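You operate a simulated robot arm through the tools that you are given. There is no shell and no other tool. Be economical: measure what you need, move in short steps, check, and stop when the job is done.

You run a simulated robot arm. Do the job below in one go: nothing can be reset, and whatever is moved stays where it is left.

## Task
Set the weight for the stroke on the job card and pin it.
Fine: isolator off before the yellow guard opens; the chart gives the mark; shut the guard, leave the isolator off.

It is judged by the outcome, as a careful person would: the job done as asked, and still so three seconds after it is handed in. It fails if anything else is knocked over, pushed out of place, dropped, spilled or broken.

## Robot
A 7-joint arm with a two-finger gripper, on a carriage that runs on a rail from [-0.005, -1.083] to [0.006, 1.297] (x, y) and turns from -131 to 202 degrees about z. Base frame: it is fixed where the carriage stands at the start and does not move with it; the origin is on the floor, on the carriage's upright axis, x ahead of it, y to its left, z up. Readings come in m, degrees, newtons and seconds.
Its first joint turns from -149.0 to 149.0 degrees. Places, roughly: green run lever [0.9, 0.3, 1]; pin hole of the weight case [0.9, 0.8, 0.8]; red isolator knob [0.9, 0.4, 1]; weight dial [0.9, 0.8, 0.7]; yellow guard door [0.8, 0.8, 0.7]. Payload 2.45 kg.
Tool frame: the origin (TCP) lies between the finger pads and is the grasp point; the fingertips stand 0.026 m ahead of it; z points along the fingers, y is the line along which they close. The gripper opens to 0.096 m. The gripper's body begins 0.069 m behind the TCP.
Orientation is that of the tool frame in the base frame, as [roll, pitch, yaw] about the fixed x, y, z axes, in that order (R = Rz(yaw) Ry(pitch) Rx(roll)). With the fingers straight down and closing along the base's y, the tool's x points along the base's -x, its y along +y and its z along -z.

## Interface
- The arm moves only by the tool arm_command. Its argument "series" is a list of rows, each an object of numbers (a shift or turn left out is 0, a gripper value left out holds the last): "rx", "ry", "rz": the turn, a rotation vector about the tool's x, y, z in units of 45 degrees (1.0 is 45 degrees); "dx", "dy", "dz": the shift along the tool's x, y, z in units of 150 mm (1.0 is 150 mm); "jaw": the gripper command, from -1 (shut) to 1 (fully open), values between in proportion. In form: [{"rx": .., "ry": .., "rz": .., "dx": .., "dy": .., "dz": .., "jaw": ..}, ...]. A call has 1 to 8 rows; each row is the pose to reach, as a shift and turn from the pose commanded when the call began, along the tool's axes at that moment. A call with a number of a shift or a turn outside -1 to 1 is refused whole. Rows are played at 5 a second. More than 0.05 m and 8.6 degrees between two rows, or a gripper value outside its range, and nothing of the call is played. A pose out of reach is approached as far as the arm can. The call stops where the force on the tool passes 40 N (or 10 N more than at its start, if that is more) or the arm is blocked; 0.2 s more then pass. Each finger halts on what it meets, pressing with about 43 N; the grip force reading is that of the motor and also rises with nothing between the fingers. The clock runs only during rows and for 0.2 s after the last one: add rows that repeat a pose to give the fingers time. It gives the time, the measured TCP pose, the force on the tool (base axes), the opening and the grip force at its end, in the units of the frame above (readings bear some noise), with the torque about the TCP (base axes, N m) and any sound that the robot's microphone picked up, and new pictures: "show" is both (left out), scene, wrist or none.
- Cameras (640 x 400 px; columns grow to the right, rows downward): "scene" is now at [0.0354, 0.2076, 1.5915]; the picture's right is [0.44, -0.90, 0.00], its down [-0.48, -0.24, -0.84] and it looks along [0.76, 0.37, -0.54] (base axes); focal length 261 px, centre (320, 200). "wrist" rides on the gripper at [0.082, 0.003, -0.098] in the tool frame; the picture's right is [-0.04, 1.00, 0.00], its down [-0.73, -0.03, -0.68] and it looks along [-0.68, -0.03, 0.73] (tool axes); focal length 256 px, centre (320, 200). There is no depth. A picture from a camera that has moved, and an enlarged one, comes with that camera's place and axes in the base frame and with its lens.
- raise_lower(by): slides the trunk up (or, below 0, down) by that many m; the arm and the scene camera ride with it, the base frame stays. It gives what a move gives, with no picture.
- base_move(legs): drives the robot by 1 to 6 legs, each [ahead, left, turn to the left] in m, m and degrees, along the robot's own axes; the way and the turn of a leg run together, so that a leg with both is an arc; at most 1.5 m and 180 degrees a leg. The arm and the cameras ride along, it lands a little off, and it stops where it bumps. It keeps to its track: a leg is cut to what the track allows. It gives what a move gives, and a new picture of the scene camera.
- head_to(pan, tilt): turns the head with the scene camera to pan (to the left, within 155 degrees either way) and tilt (down, from -29 to 69), counted from straight ahead of the robot. It gives what a move gives, and a new picture of the scene camera.
- zoom(camera, box): a new picture of the part [left, top, right, bottom] of that camera's present view, enlarged. The clock stands still meanwhile.
- finish_job(): hands the job in; it is judged then, once.

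Work in short steps. Places have to be worked out from the pictures, the camera data and where the tool is seen: move nearer, look again, correct. Check each grasp and each placing, and mend what went wrong. You have 120 turns and 260 pictures in all, those below and enlarged ones among them. Open the gripper and draw the arm clear of the work before you hand the job in, unless the task says otherwise; then end with one line.

The tools are called after "Request:" as a command line: name --argument value ..., lists and objects as JSON in quotes. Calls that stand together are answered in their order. arm_command: Moves the arm, as the interface text tells. Its arguments: {"type":"object","properties":{"series":{"type":"array","items":{"type":"object","properties":{"rx":{"type":"number"},"ry":{"type":"number"},"rz":{"type":"number"},"dx":{"type":"number"},"dy":{"type":"number"},"dz":{"type":"number"},"jaw":{"type":"number"}}}},"show":{"type":"string","enum":["both","scene","wrist","none"]}},"required":["series"]} The other tools are called the same way: raise_lower (by) slides the trunk up or down; base_move (legs) drives the base; head_to (pan, tilt) turns the head that bears the scene camera; zoom (camera, box) takes an enlarged picture of a part of a camera's view; finish_job () hands the job in.

At the start:

```text
time: 0.0
eef_pos: [0.494, 0.767, 1.2665]
tcp_rot: [179.9, -0.1, -180.0]
ft_force: [0.0, 0.1, 0.3]
torque: [-0.02, 0.03, 0.02]
opening: 0.0958
finger_force: 0.1
trunk travel left (down, up): [-0.575, 0.135]
robot x, y, heading: [-0.0005, -0.0001, 0.1]
head pan, tilt: [26.1, 32.6]
```

scene: 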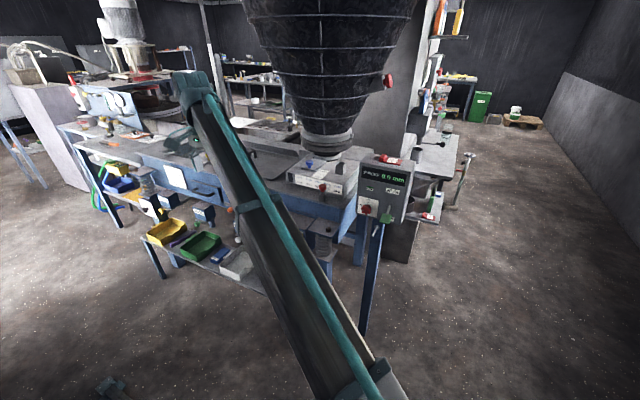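
wrist: 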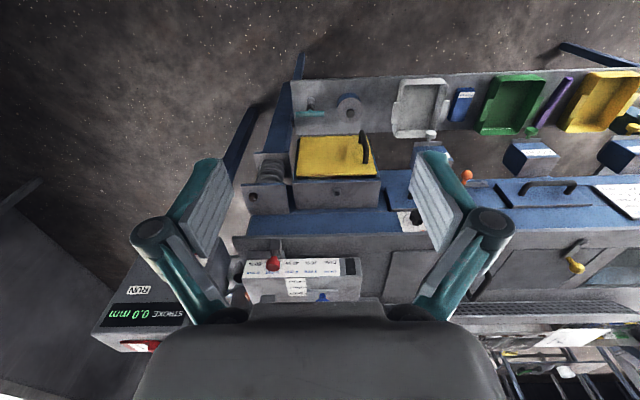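

The wrist view shows a yellow guard, a box with labels, and a panel with a stroke display. I enlarge the views to read labels.

Request:
zoom --camera "scene" --box '[260, 120, 420, 240]'

Request:
zoom --camera "wrist" --box '[220, 90, 420, 310]'

Request:
zoom --camera "wrist" --box '[400, 60, 640, 400]'

```text
3.33 times, centred on (340, 180) of scene
camera zoom: at [0.0354, 0.2076, 1.5915], right [0.44, -0.9, 0.0], down [-0.48, -0.24, -0.84], along [0.76, 0.37, -0.54], focal length 870 px, centre (253, 267)
```

zoom: 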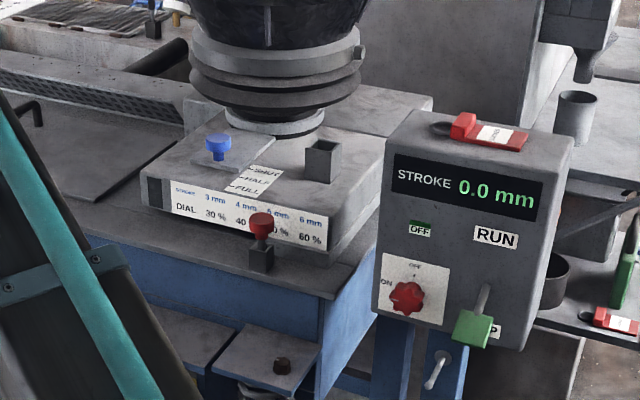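

```text
1.82 times, centred on (320, 200) of wrist
camera zoom: at [0.4126, 0.7707, 1.3634], right [0.04, 1.0, 0.0], down [0.73, -0.03, 0.68], along [0.68, -0.03, -0.73], focal length 465 px, centre (320, 200)
```

zoom: 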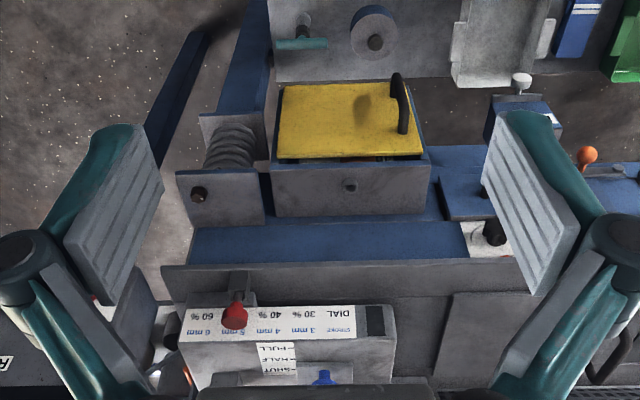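

```text
1.18 times, centred on (520, 230) of wrist
camera zoom: at [0.4126, 0.7707, 1.3634], right [0.04, 1.0, 0.0], down [0.73, -0.03, 0.68], along [0.68, -0.03, -0.73], focal length 301 px, centre (85, 165)
```

zoom: 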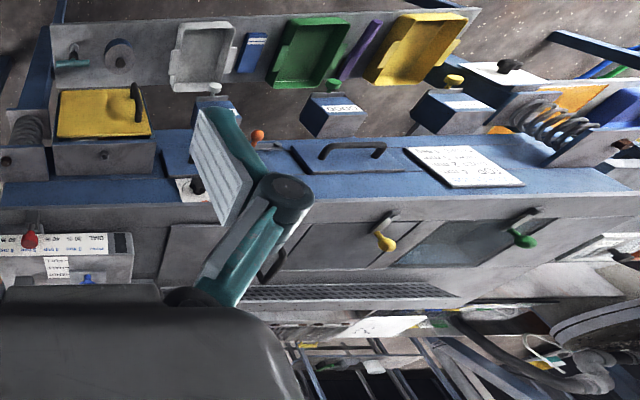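

I need to read the job card and the chart better.

Request:
zoom --camera "scene" --box '[155, 155, 205, 195]'

Request:
zoom --camera "wrist" --box '[540, 160, 640, 230]'

Request:
zoom --camera "wrist" --box '[240, 250, 360, 310]'

Request:
zoom --camera "wrist" --box '[240, 120, 400, 240]'

```text
10.00 times, centred on (180, 175) of scene
camera zoom: at [0.0354, 0.2076, 1.5915], right [0.44, -0.9, 0.0], down [-0.48, -0.24, -0.84], along [0.76, 0.37, -0.54], focal length 2609 px, centre (1720, 450)
```

zoom: 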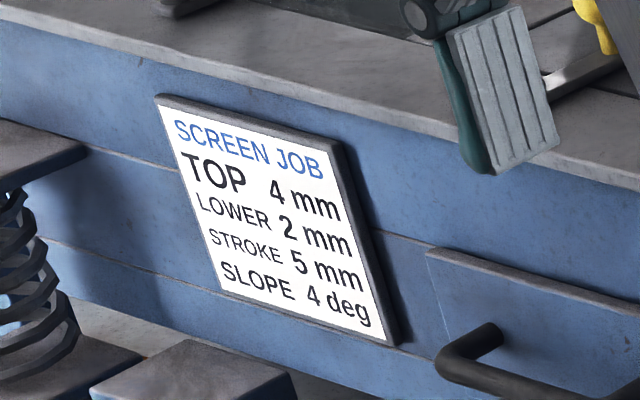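

```text
5.71 times, centred on (590, 195) of wrist
camera zoom: at [0.4126, 0.7707, 1.3634], right [0.04, 1.0, 0.0], down [0.73, -0.03, 0.68], along [0.68, -0.03, -0.73], focal length 1463 px, centre (-1223, 229)
```

zoom: 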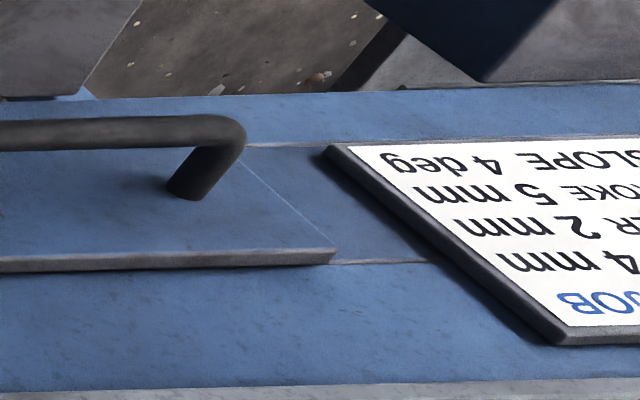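

```text
5.33 times, centred on (300, 280) of wrist
camera zoom: at [0.4126, 0.7707, 1.3634], right [0.04, 1.0, 0.0], down [0.73, -0.03, 0.68], along [0.68, -0.03, -0.73], focal length 1365 px, centre (427, -227)
```

zoom: 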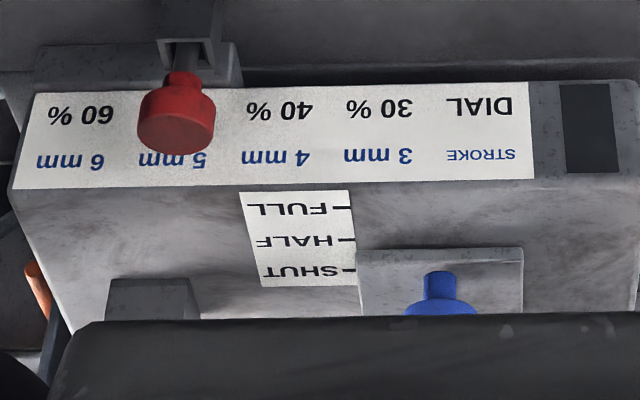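

```text
3.33 times, centred on (320, 180) of wrist
camera zoom: at [0.4126, 0.7707, 1.3634], right [0.04, 1.0, 0.0], down [0.73, -0.03, 0.68], along [0.68, -0.03, -0.73], focal length 853 px, centre (320, 267)
```

zoom: 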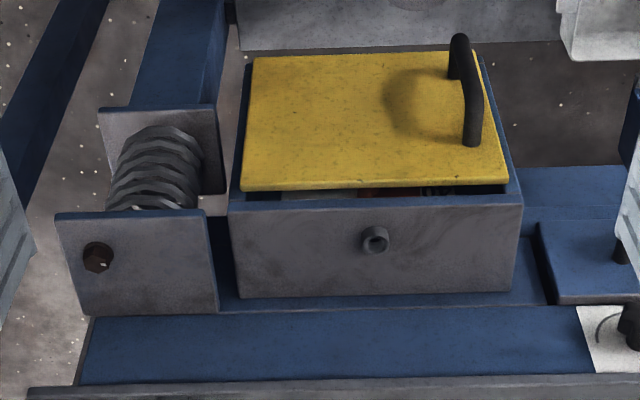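

Job stroke is 5 mm, but the pin knob hides its percentage. I look closely at the isolator and chart.

Request:
zoom --camera "scene" --box '[350, 175, 390, 225]'

Request:
zoom --camera "scene" --box '[300, 165, 350, 200]'

Request:
base_move --legs '[[0, 0.25, 0]]'

```text
8.00 times, centred on (370, 200) of scene
camera zoom: at [0.0354, 0.2076, 1.5915], right [0.44, -0.9, 0.0], down [-0.48, -0.24, -0.84], along [0.76, 0.37, -0.54], focal length 2087 px, centre (-80, 200)
```

zoom: 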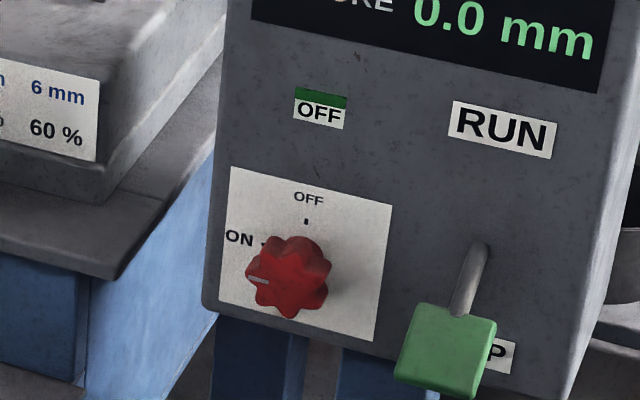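

```text
11.43 times, centred on (325, 182) of scene
camera zoom: at [0.0354, 0.2076, 1.5915], right [0.44, -0.9, 0.0], down [-0.48, -0.24, -0.84], along [0.76, 0.37, -0.54], focal length 2981 px, centre (263, 400)
```

zoom: 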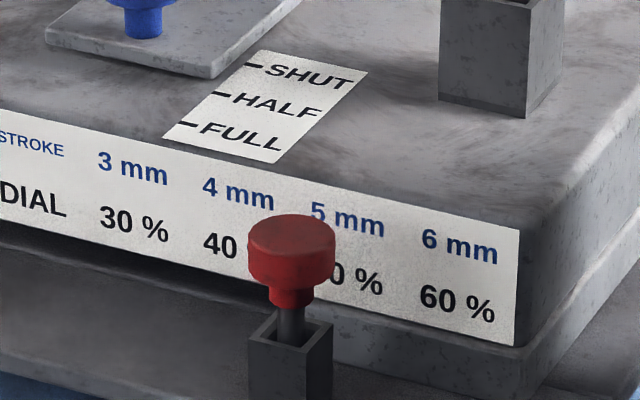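

```text
time: 1.8
eef_pos: [0.4976, 1.0173, 1.2649]
tcp_rot: [179.9, -0.1, 179.9]
ft_force: [-0.6, 0.7, -0.2]
torque: [-0.01, 0.01, -0.01]
opening: 0.096
finger_force: 0.1
trunk travel left (down, up): [-0.575, 0.135]
robot x, y, heading: [0.0008, 0.2519, -0.3]
head pan, tilt: [26.1, 32.6]
camera scene: at [0.0371, 0.458, 1.5914], right [0.44, -0.9, 0.0], down [-0.48, -0.24, -0.84], along [0.76, 0.37, -0.54], focal length 261 px, centre (320, 200)
```

scene: 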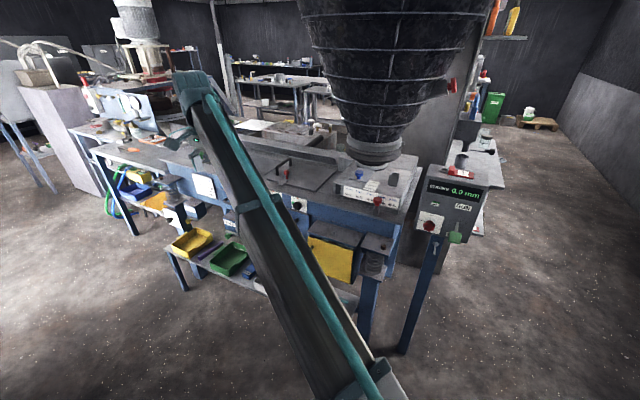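

Now from the new spot I check the chart, isolator and case.

Request:
zoom --camera "scene" --box '[335, 175, 405, 215]'

Request:
zoom --camera "scene" --box '[290, 210, 400, 300]'

Request:
zoom --camera "scene" --box '[410, 170, 490, 250]'

```text
9.14 times, centred on (370, 195) of scene
camera zoom: at [0.0371, 0.458, 1.5914], right [0.44, -0.9, 0.0], down [-0.48, -0.24, -0.84], along [0.76, 0.37, -0.54], focal length 2385 px, centre (-137, 246)
```

zoom: 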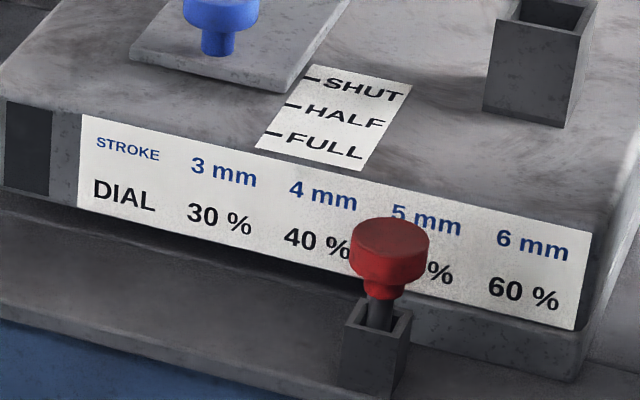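

```text
4.44 times, centred on (345, 255) of scene
camera zoom: at [0.0371, 0.458, 1.5914], right [0.44, -0.9, 0.0], down [-0.48, -0.24, -0.84], along [0.76, 0.37, -0.54], focal length 1159 px, centre (209, -44)
```

zoom: 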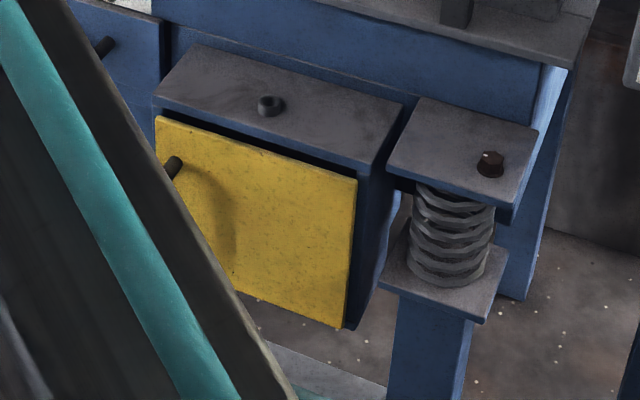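

```text
5.00 times, centred on (450, 210) of scene
camera zoom: at [0.0371, 0.458, 1.5914], right [0.44, -0.9, 0.0], down [-0.48, -0.24, -0.84], along [0.76, 0.37, -0.54], focal length 1304 px, centre (-330, 150)
```

zoom: 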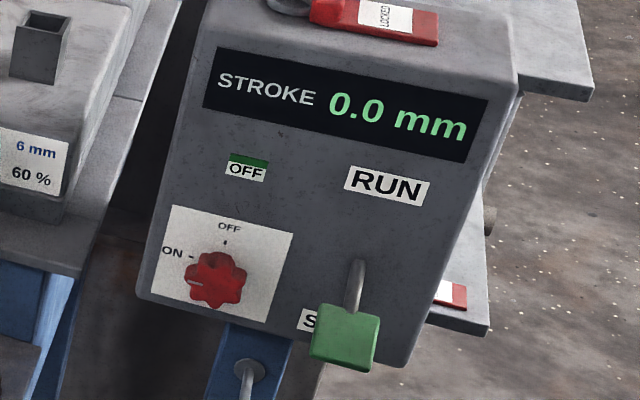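

The isolator points to ON and the lever to STOP; by triangulation the knob is at about [0.93, 0.428, 0.97]. I start bringing the gripper horizontal (pointing +x) and toward y 0.43.

Request:
arm_command --series '[{"dy": -0.166, "ry": -0.166}, {"dy": -0.333, "ry": -0.333}, {"dy": -0.5, "ry": -0.5}, {"dy": -0.666, "ry": -0.666}, {"dy": -0.833, "ry": -0.833}, {"dy": -1, "ry": -1, "jaw": 0.4}]' --show "none"

Request:
arm_command --series '[{"dy": -0.166, "ry": -0.166}, {"dy": -0.333, "ry": -0.333}, {"dy": -0.5, "ry": -0.5}, {"dy": -0.666, "ry": -0.666}, {"dy": -0.833, "ry": -0.833}, {"dy": -1, "ry": -1}]' --show "both"

```text
time: 3.2
eef_pos: [0.4968, 0.8662, 1.2654]
tcp_rot: [179.9, 45.2, 179.8]
ft_force: [0.9, -0.5, 0.4]
torque: [0.0, -0.01, 0.02]
opening: 0.0672
finger_force: 0.1
trunk travel left (down, up): [-0.575, 0.135]
robot x, y, heading: [0.0034, 0.2504, -0.2]
head pan, tilt: [26.1, 32.6]
```

```text
time: 4.6
eef_pos: [0.4963, 0.7146, 1.266]
tcp_rot: [55.6, 89.9, 55.5]
ft_force: [-0.7, 1.2, 0.0]
torque: [0.02, 0.0, -0.01]
opening: 0.0671
finger_force: 0.1
trunk travel left (down, up): [-0.575, 0.135]
robot x, y, heading: [-0.0017, 0.2472, -0.2]
head pan, tilt: [26.1, 32.6]
camera scene: at [0.037, 0.4571, 1.5916], right [0.44, -0.9, 0.0], down [-0.48, -0.24, -0.84], along [0.76, 0.37, -0.54], focal length 261 px, centre (320, 200)
camera wrist: at [0.3976, 0.7188, 1.1831], right [0.0, 1.0, 0.04], down [-0.68, -0.03, 0.73], along [0.73, -0.03, 0.68], focal length 256 px, centre (320, 200)
```

scene: 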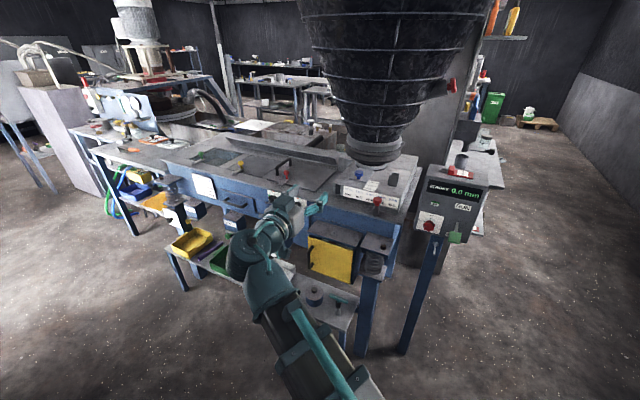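
wrist: 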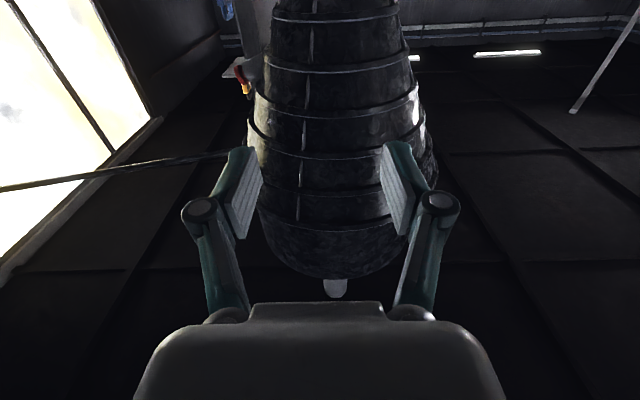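

The tool is now horizontal. I roll it +90° in two steps while moving to y≈0.43, z≈0.97 with the camera on the left side.

Request:
arm_command --series '[{"dy": -0.166, "dx": 0.166, "rz": 0.166}, {"dy": -0.333, "dx": 0.333, "rz": 0.333}, {"dy": -0.5, "dx": 0.5, "rz": 0.5}, {"dy": -0.666, "dx": 0.666, "rz": 0.666}, {"dy": -0.833, "dx": 0.833, "rz": 0.833}, {"dy": -1, "dx": 1, "rz": 1}]' --show "none"

Request:
arm_command --series '[{"dx": -0.006, "dy": -0.22, "rz": 0.166}, {"dx": -0.012, "dy": -0.43, "rz": 0.333}, {"dx": -0.018, "dy": -0.65, "rz": 0.5}, {"dx": -0.024, "dy": -0.86, "rz": 0.666}, {"dx": -0.03, "dy": -0.93, "rz": 0.833}, {"dx": -0.03, "dy": -0.93, "rz": 1}]' --show "both"

```text
time: 6.0
eef_pos: [0.5383, 0.6261, 1.1263]
tcp_rot: [90.1, 44.9, 89.8]
ft_force: [0.7, 0.5, -0.3]
torque: [-0.02, -0.02, 0.01]
opening: 0.0671
finger_force: 0.0
out of reach, approached as far as the arm can: row 4, 5, 6
trunk travel left (down, up): [-0.575, 0.135]
robot x, y, heading: [0.0024, 0.2488, 0.0]
head pan, tilt: [26.1, 32.6]
```

```text
time: 7.4
eef_pos: [0.598, 0.5807, 1.0835]
tcp_rot: [92.4, 1.2, 90.2]
ft_force: [0.4, 0.3, -0.2]
torque: [-0.03, 0.0, -0.01]
opening: 0.0674
finger_force: 0.1
out of reach, approached as far as the arm can: row 1, 2, 3, 4, 5, 6
trunk travel left (down, up): [-0.575, 0.135]
robot x, y, heading: [0.0021, 0.2484, -0.0]
head pan, tilt: [26.1, 32.6]
camera scene: at [0.037, 0.4572, 1.5915], right [0.44, -0.9, 0.0], down [-0.48, -0.24, -0.84], along [0.76, 0.37, -0.54], focal length 261 px, centre (320, 200)
camera wrist: at [0.4991, 0.6621, 1.0875], right [0.04, -0.02, 1.0], down [-0.68, -0.74, 0.02], along [0.73, -0.68, -0.04], focal length 256 px, centre (320, 200)
```

scene: 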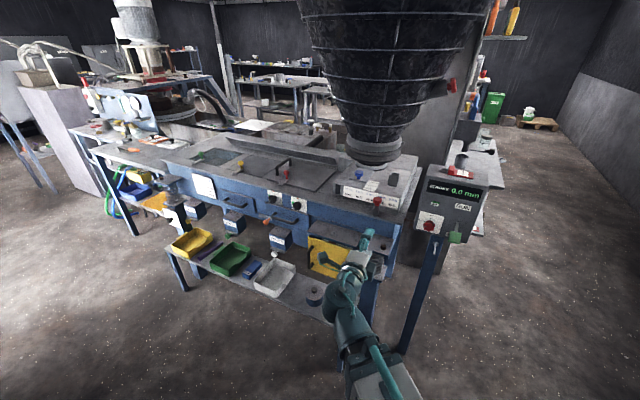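
wrist: 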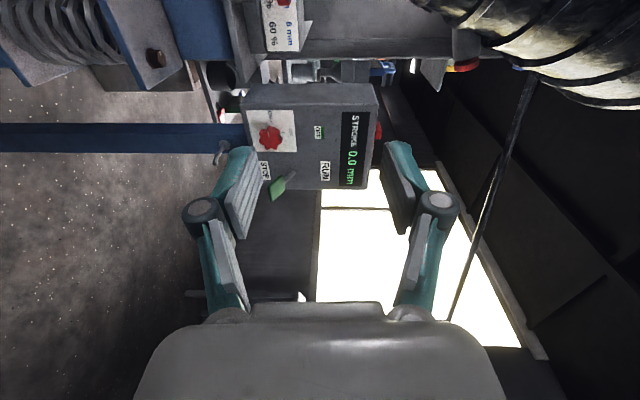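

The tool is oriented right but too near the robot; I push forward (+x), watching where it lands.

Request:
arm_command --series '[{"dz": 0.25}, {"dz": 0.5}, {"dz": 0.75}, {"dz": 1}, {"dz": 1}]' --show "wrist"

```text
time: 8.6
eef_pos: [0.7467, 0.5783, 1.0973]
tcp_rot: [91.1, 0.4, 90.1]
ft_force: [0.4, -0.5, -0.1]
torque: [0.01, 0.0, 0.0]
opening: 0.0671
finger_force: 0.0
out of reach, approached as far as the arm can: row 1, 2, 3, 4, 5
trunk travel left (down, up): [-0.575, 0.135]
robot x, y, heading: [0.0003, 0.2503, -0.2]
head pan, tilt: [26.1, 32.6]
camera wrist: at [0.6486, 0.6595, 1.1013], right [0.02, -0.03, 1.0], down [-0.68, -0.73, -0.01], along [0.73, -0.68, -0.04], focal length 256 px, centre (320, 200)
```

wrist: 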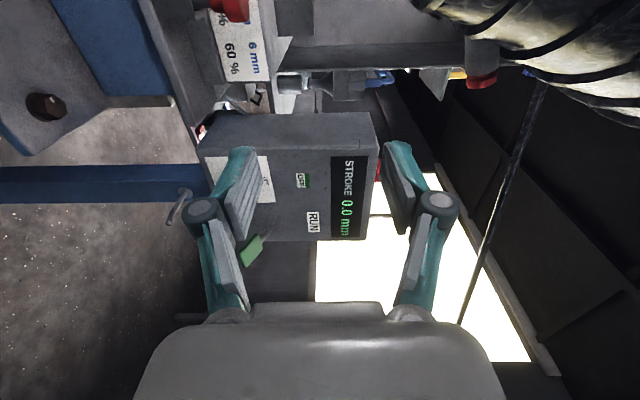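

x advanced by 0.15; now I move right (−y) and down toward the knob line.

Request:
arm_command --series '[{"dx": -0.25, "dy": -0.2}, {"dx": -0.5, "dy": -0.4}, {"dx": -0.75, "dy": -0.6}, {"dx": -1, "dy": -0.85}, {"dx": -1, "dy": -0.85}]' --show "both"

```text
refused: row 4 steps farther than a row can; nothing moved
```

Request:
arm_command --series '[{"dx": -0.2, "dy": -0.17}, {"dx": -0.4, "dy": -0.34}, {"dx": -0.6, "dy": -0.51}, {"dx": -0.8, "dy": -0.68}, {"dx": -1, "dy": -0.85}, {"dx": -1, "dy": -0.85}]' --show "both"

```text
time: 10.0
eef_pos: [0.7548, 0.4192, 1.0368]
tcp_rot: [94.3, 0.9, 90.6]
ft_force: [0.8, -1.0, -0.5]
torque: [0.01, 0.02, 0.0]
opening: 0.0671
finger_force: 0.1
out of reach, approached as far as the arm can: row 1, 2, 3, 4, 5, 6
trunk travel left (down, up): [-0.575, 0.135]
robot x, y, heading: [0.0017, 0.25, -0.2]
head pan, tilt: [26.1, 32.6]
camera scene: at [0.0368, 0.4571, 1.5916], right [0.44, -0.9, 0.0], down [-0.48, -0.24, -0.84], along [0.76, 0.37, -0.54], focal length 261 px, centre (320, 200)
camera wrist: at [0.6554, 0.502, 1.0451], right [0.08, -0.02, 1.0], down [-0.67, -0.74, 0.03], along [0.74, -0.67, -0.07], focal length 256 px, centre (320, 200)
```

scene: 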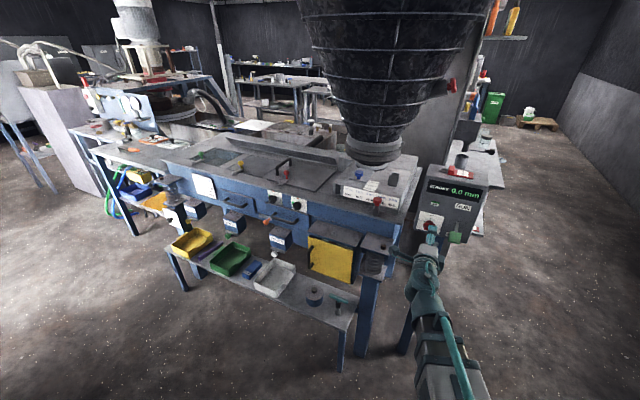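
wrist: 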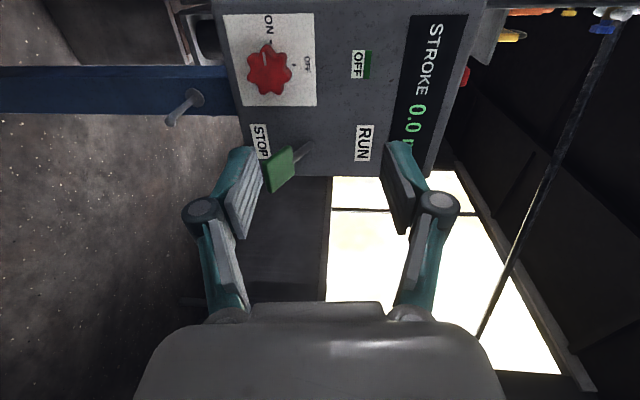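

Downward travel is limited by the arm, so I lower the trunk 0.065 m instead; the knob is confirmed at ≈[0.925, 0.427, 0.972].

Request:
raise_lower --by -0.066

Request:
arm_command --series '[{"rx": -0.05}, {"rx": -0.095, "dx": 0.05}]' --show "wrist"

```text
time: 11.1
eef_pos: [0.7552, 0.421, 0.971]
tcp_rot: [94.4, 0.9, 90.5]
ft_force: [0.5, 0.4, -0.5]
torque: [-0.03, 0.01, 0.02]
opening: 0.067
finger_force: 0.1
trunk travel left (down, up): [-0.509, 0.201]
robot x, y, heading: [0.0011, 0.248, 0.3]
head pan, tilt: [26.1, 32.6]
```

```text
time: 11.7
eef_pos: [0.7527, 0.4204, 0.9699]
tcp_rot: [94.2, 0.8, 90.5]
ft_force: [-0.4, 0.2, 1.0]
torque: [-0.01, 0.01, -0.03]
opening: 0.067
finger_force: 0.1
out of reach, approached as far as the arm can: row 2
trunk travel left (down, up): [-0.509, 0.201]
robot x, y, heading: [0.0015, 0.2461, 0.0]
head pan, tilt: [26.1, 32.6]
camera wrist: at [0.6555, 0.5023, 0.9791], right [0.07, -0.02, 1.0], down [-0.67, -0.74, 0.03], along [0.74, -0.67, -0.07], focal length 256 px, centre (320, 200)
```

wrist: 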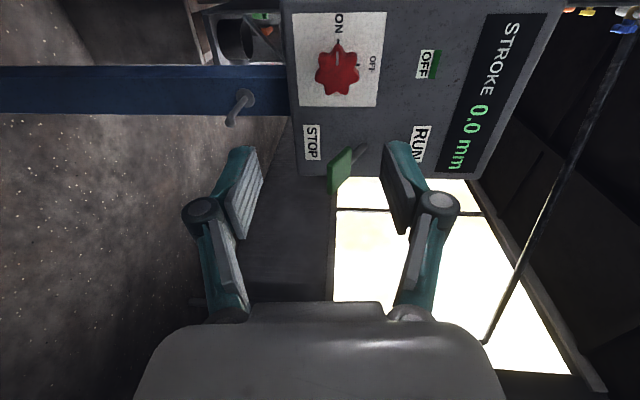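

Knob aligned within a cm. I advance 0.1 m with the small corrections and tilt fix.

Request:
arm_command --series '[{"dz": 0.22, "dx": 0.02, "dy": 0.02}, {"dz": 0.44, "dx": 0.04, "dy": 0.05}, {"dz": 0.66, "dx": 0.05, "dy": 0.08, "rx": -0.05}, {"dz": 0.66, "dx": 0.05, "dy": 0.08, "rx": -0.095}, {"dz": 0.66, "dx": 0.05, "dy": 0.08, "rx": -0.095}]' --show "both"

```text
time: 12.9
eef_pos: [0.8561, 0.4289, 0.9839]
tcp_rot: [92.8, 1.1, 90.6]
ft_force: [0.2, 0.1, 0.1]
torque: [-0.02, -0.01, -0.01]
opening: 0.0671
finger_force: 0.1
out of reach, approached as far as the arm can: row 3, 4, 5
trunk travel left (down, up): [-0.509, 0.201]
robot x, y, heading: [-0.0016, 0.2465, -0.3]
head pan, tilt: [26.1, 32.6]
camera scene: at [0.0369, 0.4573, 1.5255], right [0.44, -0.9, 0.0], down [-0.48, -0.24, -0.84], along [0.76, 0.37, -0.54], focal length 261 px, centre (320, 200)
camera wrist: at [0.7561, 0.5093, 0.9897], right [0.05, -0.02, 1.0], down [-0.67, -0.74, 0.02], along [0.74, -0.67, -0.05], focal length 256 px, centre (320, 200)
```

scene: 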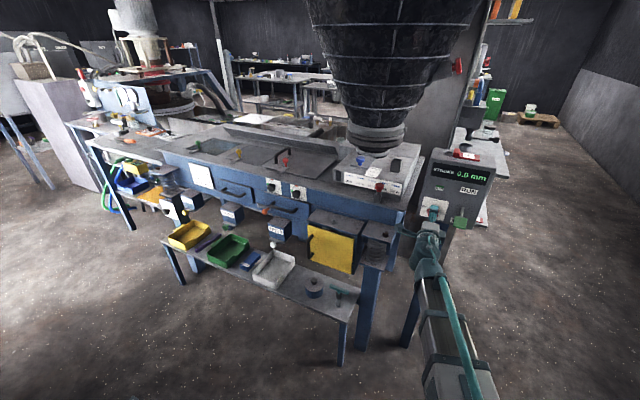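
wrist: 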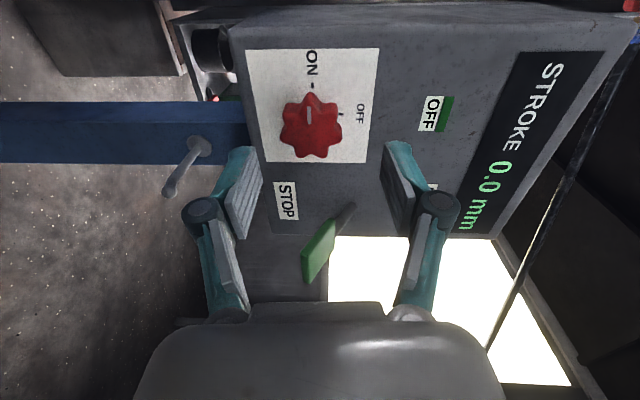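

Knob at ≈[0.926, 0.427, 0.974]; I advance to x≈0.918 and lower 1 cm, then look.

Request:
arm_command --series '[{"dz": 0, "dy": -0.05, "dx": -0.01}, {"dz": 0.15, "dy": -0.05, "dx": -0.01}, {"dz": 0.3, "dy": -0.05, "dx": -0.01}, {"dz": 0.41, "dy": -0.05, "dx": -0.01}]' --show "both"

```text
time: 13.9
eef_pos: [0.9089, 0.4245, 0.9946]
tcp_rot: [91.9, 1.0, 90.5]
ft_force: [-5.6, -0.2, -3.9]
torque: [0.05, 0.13, -0.06]
opening: 0.0797
finger_force: 4.0
out of reach, approached as far as the arm can: row 1, 2, 3, 4
trunk travel left (down, up): [-0.509, 0.201]
robot x, y, heading: [-0.0012, 0.2499, -0.2]
head pan, tilt: [26.1, 32.6]
stopped in row 4: the force on the tool passed its limit at 63 N (the readings are from after the stop); the commanded pose is now the measured one
camera scene: at [0.0367, 0.4572, 1.5256], right [0.44, -0.9, 0.0], down [-0.48, -0.24, -0.84], along [0.76, 0.37, -0.54], focal length 261 px, centre (320, 200)
camera wrist: at [0.8111, 0.5047, 0.9986], right [0.03, -0.02, 1.0], down [-0.67, -0.74, 0.01], along [0.74, -0.67, -0.04], focal length 256 px, centre (320, 200)
```

scene: 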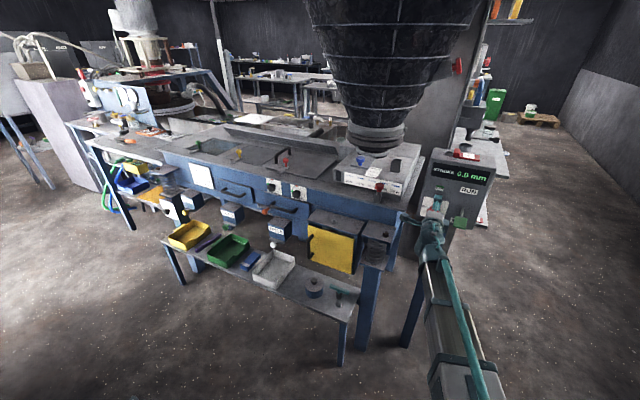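
wrist: 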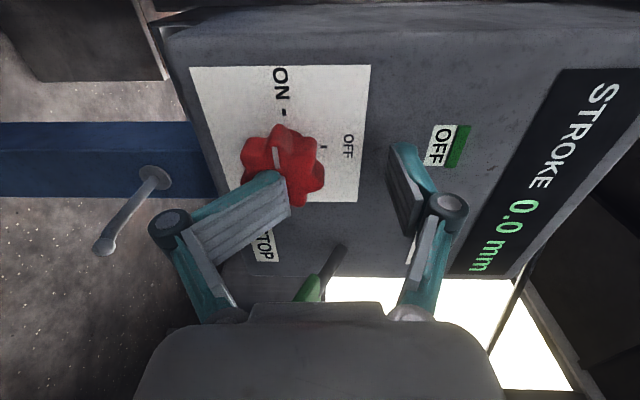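

The arm rode upward against a joint limit and the lower finger touched the knob. I back off, then lower the trunk to relieve the limit.

Request:
arm_command --series '[{"dz": -0.2}, {"dz": -0.4, "jaw": 0.4}]' --show "none"

Request:
raise_lower --by -0.1

Request:
arm_command --series '[{"dy": 0.2}, {"dy": 0.4}, {"dy": 0.53}, {"dy": 0.53}]' --show "wrist"

```text
time: 14.5
eef_pos: [0.8501, 0.4241, 0.9974]
tcp_rot: [91.8, 1.0, 90.5]
ft_force: [0.7, 0.7, -0.7]
torque: [0.01, -0.03, -0.01]
opening: 0.0696
finger_force: 0.3
trunk travel left (down, up): [-0.509, 0.201]
robot x, y, heading: [0.0031, 0.251, 0.1]
head pan, tilt: [26.1, 32.6]
```

```text
time: 15.8
eef_pos: [0.8508, 0.4224, 0.8973]
tcp_rot: [91.9, 1.0, 90.5]
ft_force: [0.4, -0.2, -0.6]
torque: [0.01, -0.01, 0.01]
opening: 0.0672
finger_force: 0.0
trunk travel left (down, up): [-0.409, 0.301]
robot x, y, heading: [0.0005, 0.2456, 0.0]
head pan, tilt: [26.1, 32.6]
```

```text
time: 16.8
eef_pos: [0.8526, 0.424, 0.9759]
tcp_rot: [91.9, 1.0, 90.5]
ft_force: [-0.5, 0.2, -1.3]
torque: [0.0, -0.02, 0.02]
opening: 0.0673
finger_force: 0.0
trunk travel left (down, up): [-0.409, 0.301]
robot x, y, heading: [-0.0013, 0.2511, 0.0]
head pan, tilt: [26.1, 32.6]
camera wrist: at [0.754, 0.5045, 0.9809], right [0.03, -0.02, 1.0], down [-0.67, -0.74, 0.01], along [0.74, -0.67, -0.04], focal length 256 px, centre (320, 200)
```

wrist: 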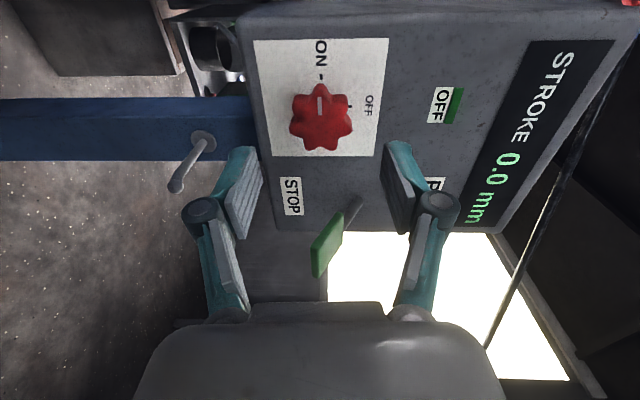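

No limit now, and knob ≈[0.925, 0.427, 0.975] is aligned with the TCP. Advance to x≈0.918.

Request:
arm_command --series '[{"dz": 0.15, "dx": 0.02, "rx": -0.04}, {"dz": 0.3, "dx": 0.02, "rx": -0.04}, {"dz": 0.44, "dx": 0.02, "rx": -0.04}, {"dz": 0.44, "dx": 0.02, "rx": -0.04}]' --show "wrist"

```text
time: 17.8
eef_pos: [0.9199, 0.4283, 0.9746]
tcp_rot: [90.0, 1.0, 90.5]
ft_force: [-0.7, 0.8, -0.3]
torque: [0.0, 0.0, -0.02]
opening: 0.0672
finger_force: 0.1
trunk travel left (down, up): [-0.409, 0.301]
robot x, y, heading: [0.0017, 0.248, 0.1]
head pan, tilt: [26.1, 32.6]
camera wrist: at [0.8198, 0.5087, 0.9754], right [0.0, -0.02, 1.0], down [-0.67, -0.74, -0.01], along [0.74, -0.67, -0.02], focal length 256 px, centre (320, 200)
```

wrist: 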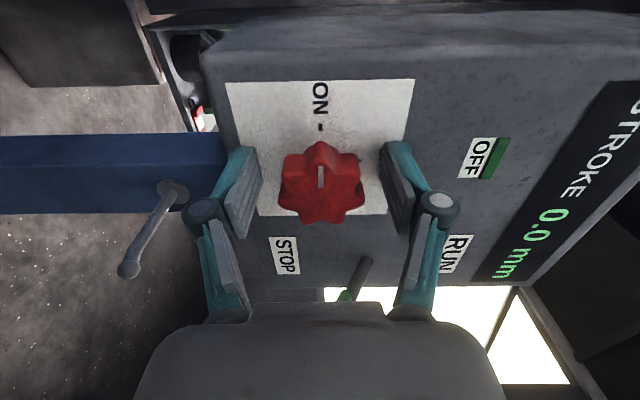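

Well centred. Close gently on the knob.

Request:
arm_command --series '[{"jaw": -0.2}, {"jaw": -0.4}, {"jaw": -0.4}]' --show "wrist"

```text
time: 18.6
eef_pos: [0.9167, 0.429, 0.9754]
tcp_rot: [90.1, 1.0, 90.5]
ft_force: [-26.0, -1.1, -8.0]
torque: [-0.01, -0.05, 0.08]
opening: 0.0431
finger_force: 45.3
trunk travel left (down, up): [-0.409, 0.301]
robot x, y, heading: [0.001, 0.2529, 0.1]
head pan, tilt: [26.1, 32.6]
camera wrist: at [0.8173, 0.5087, 0.976], right [0.0, -0.02, 1.0], down [-0.67, -0.74, -0.02], along [0.74, -0.67, -0.02], focal length 256 px, centre (320, 200)
```

wrist: 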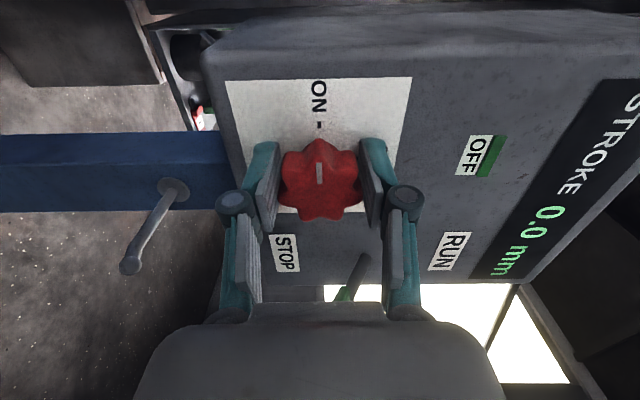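

Grip holds, with a 26 N push along −x; I ease back 4 mm and begin turning +45°.

Request:
arm_command --series '[{"dz": -0.02}, {"dz": -0.02, "rz": 0.16}, {"dz": -0.02, "rz": 0.32}, {"dz": -0.02, "rz": 0.48}, {"dz": -0.02, "rz": 0.64}, {"dz": -0.02, "rz": 0.8}, {"dz": -0.02, "rz": 1.0}]' --show "wrist"

```text
refused: row 7 steps farther than a row can; nothing moved
```

Request:
arm_command --series '[{"dz": -0.02}, {"dz": -0.02, "rz": 0.17}, {"dz": -0.02, "rz": 0.34}, {"dz": -0.02, "rz": 0.51}, {"dz": -0.02, "rz": 0.68}, {"dz": -0.02, "rz": 0.85}, {"dz": -0.02, "rz": 1.0}]' --show "wrist"

```text
time: 19.7
eef_pos: [0.9156, 0.4293, 0.9767]
tcp_rot: [91.4, -21.7, 90.6]
ft_force: [2.6, 3.6, -9.8]
torque: [-0.09, -0.66, -0.2]
opening: 0.043
finger_force: 45.3
out of reach, approached as far as the arm can: row 4, 5
trunk travel left (down, up): [-0.409, 0.301]
robot x, y, heading: [-0.0008, 0.2514, -0.4]
head pan, tilt: [26.1, 32.6]
stopped in row 5: the force on the tool passed its limit at 51 N (the readings are from after the stop); the commanded pose is now the measured one
camera wrist: at [0.8167, 0.5009, 1.0098], right [0.03, -0.41, 0.91], down [-0.67, -0.68, -0.28], along [0.74, -0.61, -0.29], focal length 256 px, centre (320, 200)
```

wrist: 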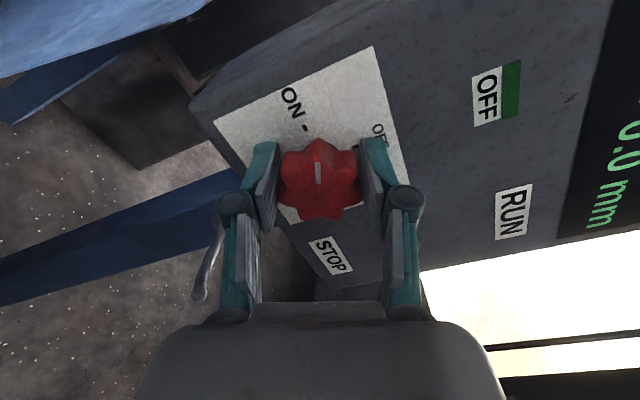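

The turn reached a wrist-joint limit at 22°. I'll let go, back off, roll back about 90° and regrip.

Request:
arm_command --series '[{"jaw": 0.2}, {"jaw": 0.4}, {"jaw": 0.4, "dz": -0.2}, {"jaw": 0.4, "dz": -0.4}]' --show "none"

Request:
arm_command --series '[{"rz": -0.17}, {"rz": -0.34}, {"rz": -0.51}, {"rz": -0.68}, {"rz": -0.85}, {"rz": -1}]' --show "none"

Request:
arm_command --series '[{"rz": -0.17}, {"rz": -0.34}, {"rz": -0.51}, {"rz": -0.68}, {"rz": -0.85}, {"rz": -1}]' --show "both"

```text
time: 20.7
eef_pos: [0.8547, 0.4256, 0.9793]
tcp_rot: [91.1, -21.8, 90.5]
ft_force: [0.7, 0.3, 1.1]
torque: [0.03, -0.03, -0.02]
opening: 0.0671
finger_force: 0.0
trunk travel left (down, up): [-0.409, 0.301]
robot x, y, heading: [0.0003, 0.2523, 0.4]
head pan, tilt: [26.1, 32.6]
```

```text
time: 22.1
eef_pos: [0.8554, 0.4264, 0.9784]
tcp_rot: [91.2, 23.3, 91.6]
ft_force: [0.9, -0.1, 0.6]
torque: [0.0, -0.01, 0.03]
opening: 0.0672
finger_force: 0.1
trunk travel left (down, up): [-0.409, 0.301]
robot x, y, heading: [-0.0019, 0.2507, -0.2]
head pan, tilt: [26.1, 32.6]
```

```text
time: 23.5
eef_pos: [0.8551, 0.4254, 0.9785]
tcp_rot: [93.0, 68.3, 94.1]
ft_force: [0.3, -0.6, 0.8]
torque: [0.02, 0.04, 0.03]
opening: 0.0674
finger_force: 0.0
trunk travel left (down, up): [-0.409, 0.301]
robot x, y, heading: [-0.0009, 0.2514, 0.3]
head pan, tilt: [26.1, 32.6]
camera scene: at [0.0367, 0.4574, 1.4255], right [0.44, -0.9, 0.0], down [-0.48, -0.24, -0.84], along [0.76, 0.37, -0.54], focal length 261 px, centre (320, 200)
camera wrist: at [0.7548, 0.4566, 0.9051], right [-0.01, 0.91, 0.41], down [-0.66, -0.31, 0.68], along [0.75, -0.26, 0.61], focal length 256 px, centre (320, 200)
```

scene: 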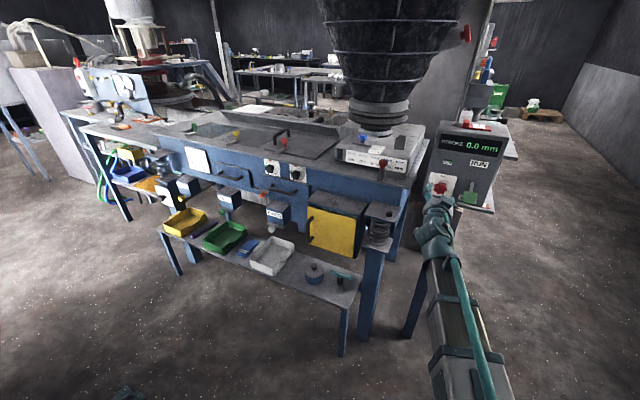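
wrist: 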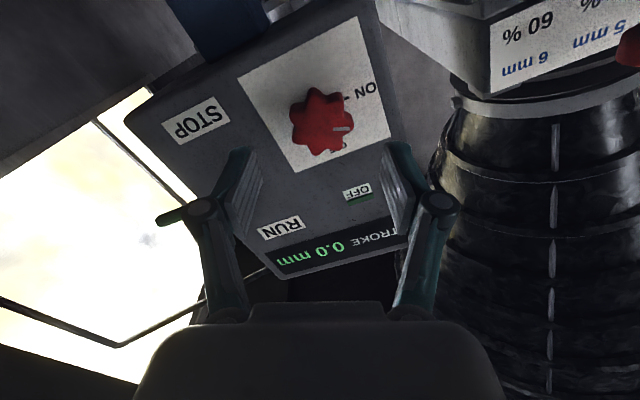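

The knob kept its new angle, and it's aligned. Advance, and grip.

Request:
arm_command --series '[{"dz": 0.14}, {"dz": 0.28}, {"dz": 0.4}, {"dz": 0.4, "jaw": 0}, {"dz": 0.4, "jaw": -0.4}, {"dz": 0.4, "jaw": -0.4}]' --show "wrist"

```text
time: 24.9
eef_pos: [0.9154, 0.4282, 0.9791]
tcp_rot: [93.0, 68.3, 93.9]
ft_force: [0.9, 5.3, 4.5]
torque: [0.04, 0.0, 0.24]
opening: 0.0421
finger_force: 44.8
trunk travel left (down, up): [-0.409, 0.301]
robot x, y, heading: [0.0027, 0.2507, 0.0]
head pan, tilt: [26.1, 32.6]
camera wrist: at [0.8142, 0.4591, 0.9045], right [-0.01, 0.91, 0.41], down [-0.66, -0.31, 0.68], along [0.75, -0.26, 0.61], focal length 256 px, centre (320, 200)
```

wrist: 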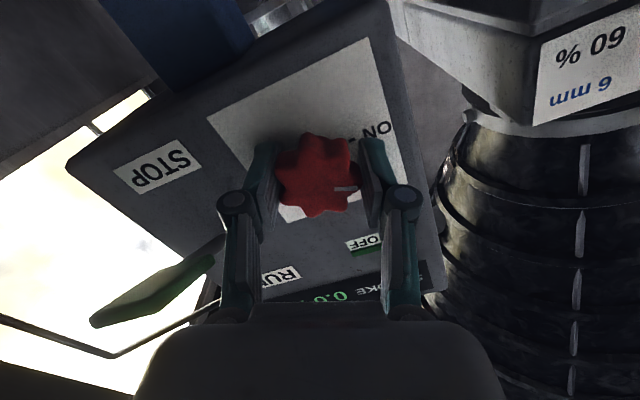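

Gripped. Turn +45°.

Request:
arm_command --series '[{"rz": 0.17}, {"rz": 0.34}, {"rz": 0.51}, {"rz": 0.68}, {"rz": 0.85}, {"rz": 1}]' --show "wrist"

```text
time: 26.3
eef_pos: [0.9145, 0.4286, 0.977]
tcp_rot: [91.4, 23.0, 91.4]
ft_force: [-4.3, 0.1, -0.6]
torque: [-0.02, -0.05, 0.63]
opening: 0.0421
finger_force: 45.5
trunk travel left (down, up): [-0.409, 0.301]
robot x, y, heading: [-0.0002, 0.248, 0.1]
head pan, tilt: [26.1, 32.6]
camera wrist: at [0.8145, 0.5005, 0.9494], right [0.01, 0.35, 0.93], down [-0.66, -0.7, 0.27], along [0.75, -0.62, 0.23], focal length 256 px, centre (320, 200)
```

wrist: 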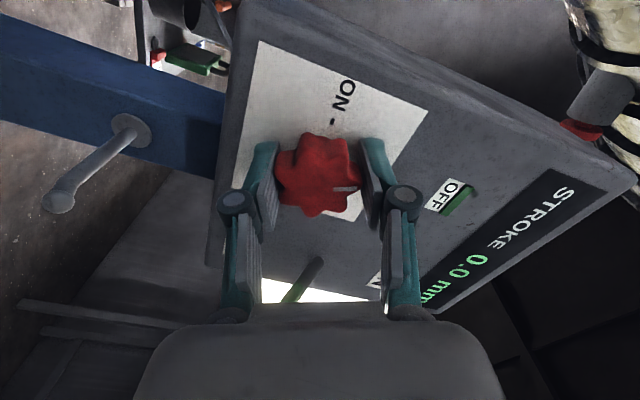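

Another 23° to OFF (pointer straight up).

Request:
arm_command --series '[{"rz": 0.17}, {"rz": 0.34}, {"rz": 0.5}, {"rz": 0.53}, {"rz": 0.53}]' --show "both"

```text
time: 27.5
eef_pos: [0.9151, 0.4253, 0.9757]
tcp_rot: [91.3, -0.7, 90.9]
ft_force: [-10.9, -8.1, -15.4]
torque: [-0.24, -0.11, 0.37]
opening: 0.0421
finger_force: 44.8
trunk travel left (down, up): [-0.409, 0.301]
robot x, y, heading: [0.0003, 0.2522, -0.1]
head pan, tilt: [26.1, 32.6]
camera scene: at [0.0371, 0.4568, 1.4255], right [0.44, -0.9, 0.0], down [-0.48, -0.24, -0.84], along [0.76, 0.37, -0.54], focal length 261 px, centre (320, 200)
camera wrist: at [0.8154, 0.5052, 0.9819], right [0.02, -0.05, 1.0], down [-0.67, -0.74, -0.02], along [0.74, -0.67, -0.05], focal length 256 px, centre (320, 200)
```

scene: 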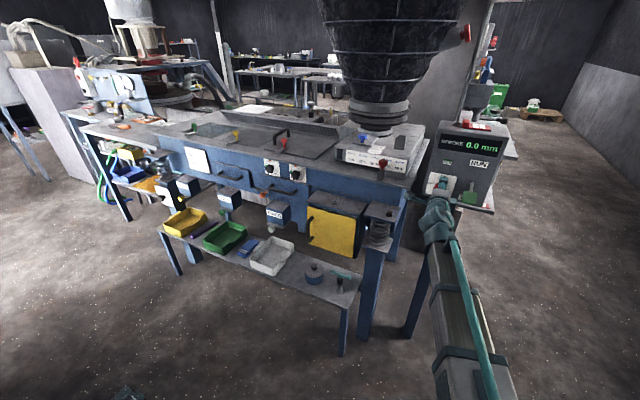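
wrist: 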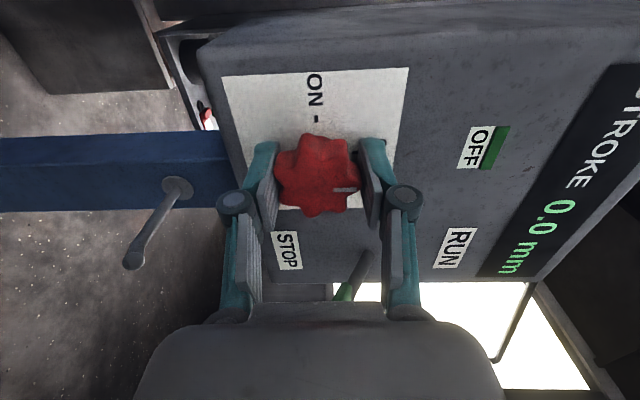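

It seems at its stop. Release, back off, and check.

Request:
arm_command --series '[{"jaw": 0.2}, {"jaw": 0.4}, {"jaw": 0.4, "dz": -0.25}, {"jaw": 0.4, "dz": -0.5}, {"dz": -0.75}]' --show "wrist"

Request:
zoom --camera "wrist" --box '[220, 20, 420, 145]'

```text
time: 28.7
eef_pos: [0.8024, 0.4256, 0.9807]
tcp_rot: [91.2, -0.8, 91.0]
ft_force: [0.4, -0.7, -0.6]
torque: [-0.01, -0.02, -0.02]
opening: 0.0674
finger_force: 0.0
trunk travel left (down, up): [-0.409, 0.301]
robot x, y, heading: [0.0037, 0.2495, -0.2]
head pan, tilt: [26.1, 32.6]
camera wrist: at [0.7021, 0.5038, 0.9855], right [0.02, -0.05, 1.0], down [-0.67, -0.75, -0.02], along [0.75, -0.66, -0.05], focal length 256 px, centre (320, 200)
```

wrist: 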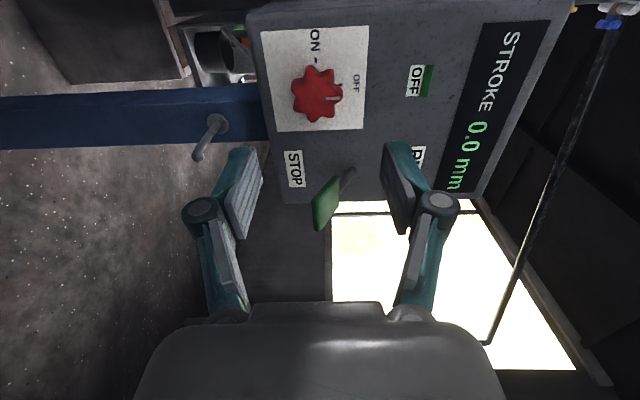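

```text
3.20 times, centred on (320, 82) of wrist
camera zoom: at [0.7021, 0.5038, 0.9855], right [0.02, -0.05, 1.0], down [-0.67, -0.75, -0.02], along [0.75, -0.66, -0.05], focal length 819 px, centre (320, 576)
```

zoom: 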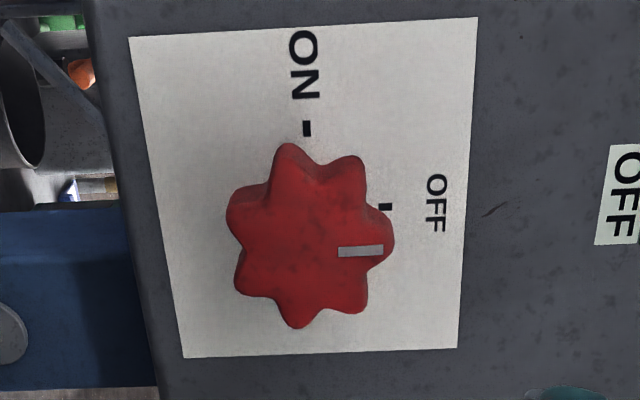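

The isolator pointer is at OFF. By triangulation: door plane x≈0.83, y 0.687–0.902, z 0.61–0.82, handle bar ≈[0.80, 0.877, 0.66–0.79], pin hole top ≈[0.867, 0.792, 0.847]. I retreat and roll back 90°.

Request:
arm_command --series '[{"rz": -0.17, "dz": -0.2}, {"rz": -0.34, "dz": -0.4}, {"rz": -0.51, "dz": -0.6}, {"rz": -0.68, "dz": -0.8}, {"rz": -0.85, "dz": -0.9}, {"rz": -1, "dz": -0.9}]' --show "none"

Request:
arm_command --series '[{"rz": -0.17}, {"rz": -0.34}, {"rz": -0.51}, {"rz": -0.68}, {"rz": -0.85}, {"rz": -1}]' --show "none"

Request:
base_move --legs '[[0, 0.4, 0]]'

```text
time: 30.1
eef_pos: [0.6912, 0.4331, 0.9881]
tcp_rot: [91.6, 44.5, 92.2]
ft_force: [0.4, 0.2, -0.6]
torque: [0.04, -0.01, -0.01]
opening: 0.0671
finger_force: 0.0
out of reach, approached as far as the arm can: row 4, 5, 6
trunk travel left (down, up): [-0.409, 0.301]
robot x, y, heading: [0.0006, 0.2527, -0.2]
head pan, tilt: [26.1, 32.6]
```

```text
time: 31.5
eef_pos: [0.6916, 0.4317, 0.9873]
tcp_rot: [155.6, 88.7, 156.7]
ft_force: [0.7, 0.0, -0.3]
torque: [0.0, -0.01, 0.0]
opening: 0.0672
finger_force: 0.0
trunk travel left (down, up): [-0.409, 0.301]
robot x, y, heading: [-0.002, 0.2463, -0.1]
head pan, tilt: [26.1, 32.6]
```

```text
time: 34.0
eef_pos: [0.6928, 0.8295, 0.9865]
tcp_rot: [149.8, 88.7, 150.9]
ft_force: [-0.2, -0.5, 0.5]
torque: [-0.03, -0.03, -0.02]
opening: 0.0672
finger_force: 0.1
trunk travel left (down, up): [-0.409, 0.301]
robot x, y, heading: [0.0012, 0.647, 0.1]
head pan, tilt: [26.1, 32.6]
camera scene: at [0.0381, 0.854, 1.4255], right [0.44, -0.9, 0.0], down [-0.48, -0.24, -0.84], along [0.76, 0.37, -0.54], focal length 261 px, centre (320, 200)
```

scene: 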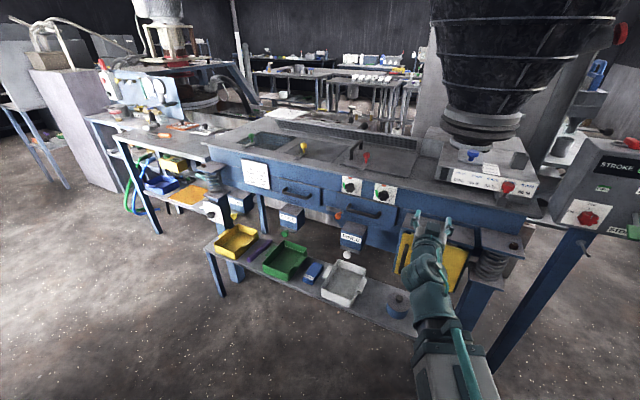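

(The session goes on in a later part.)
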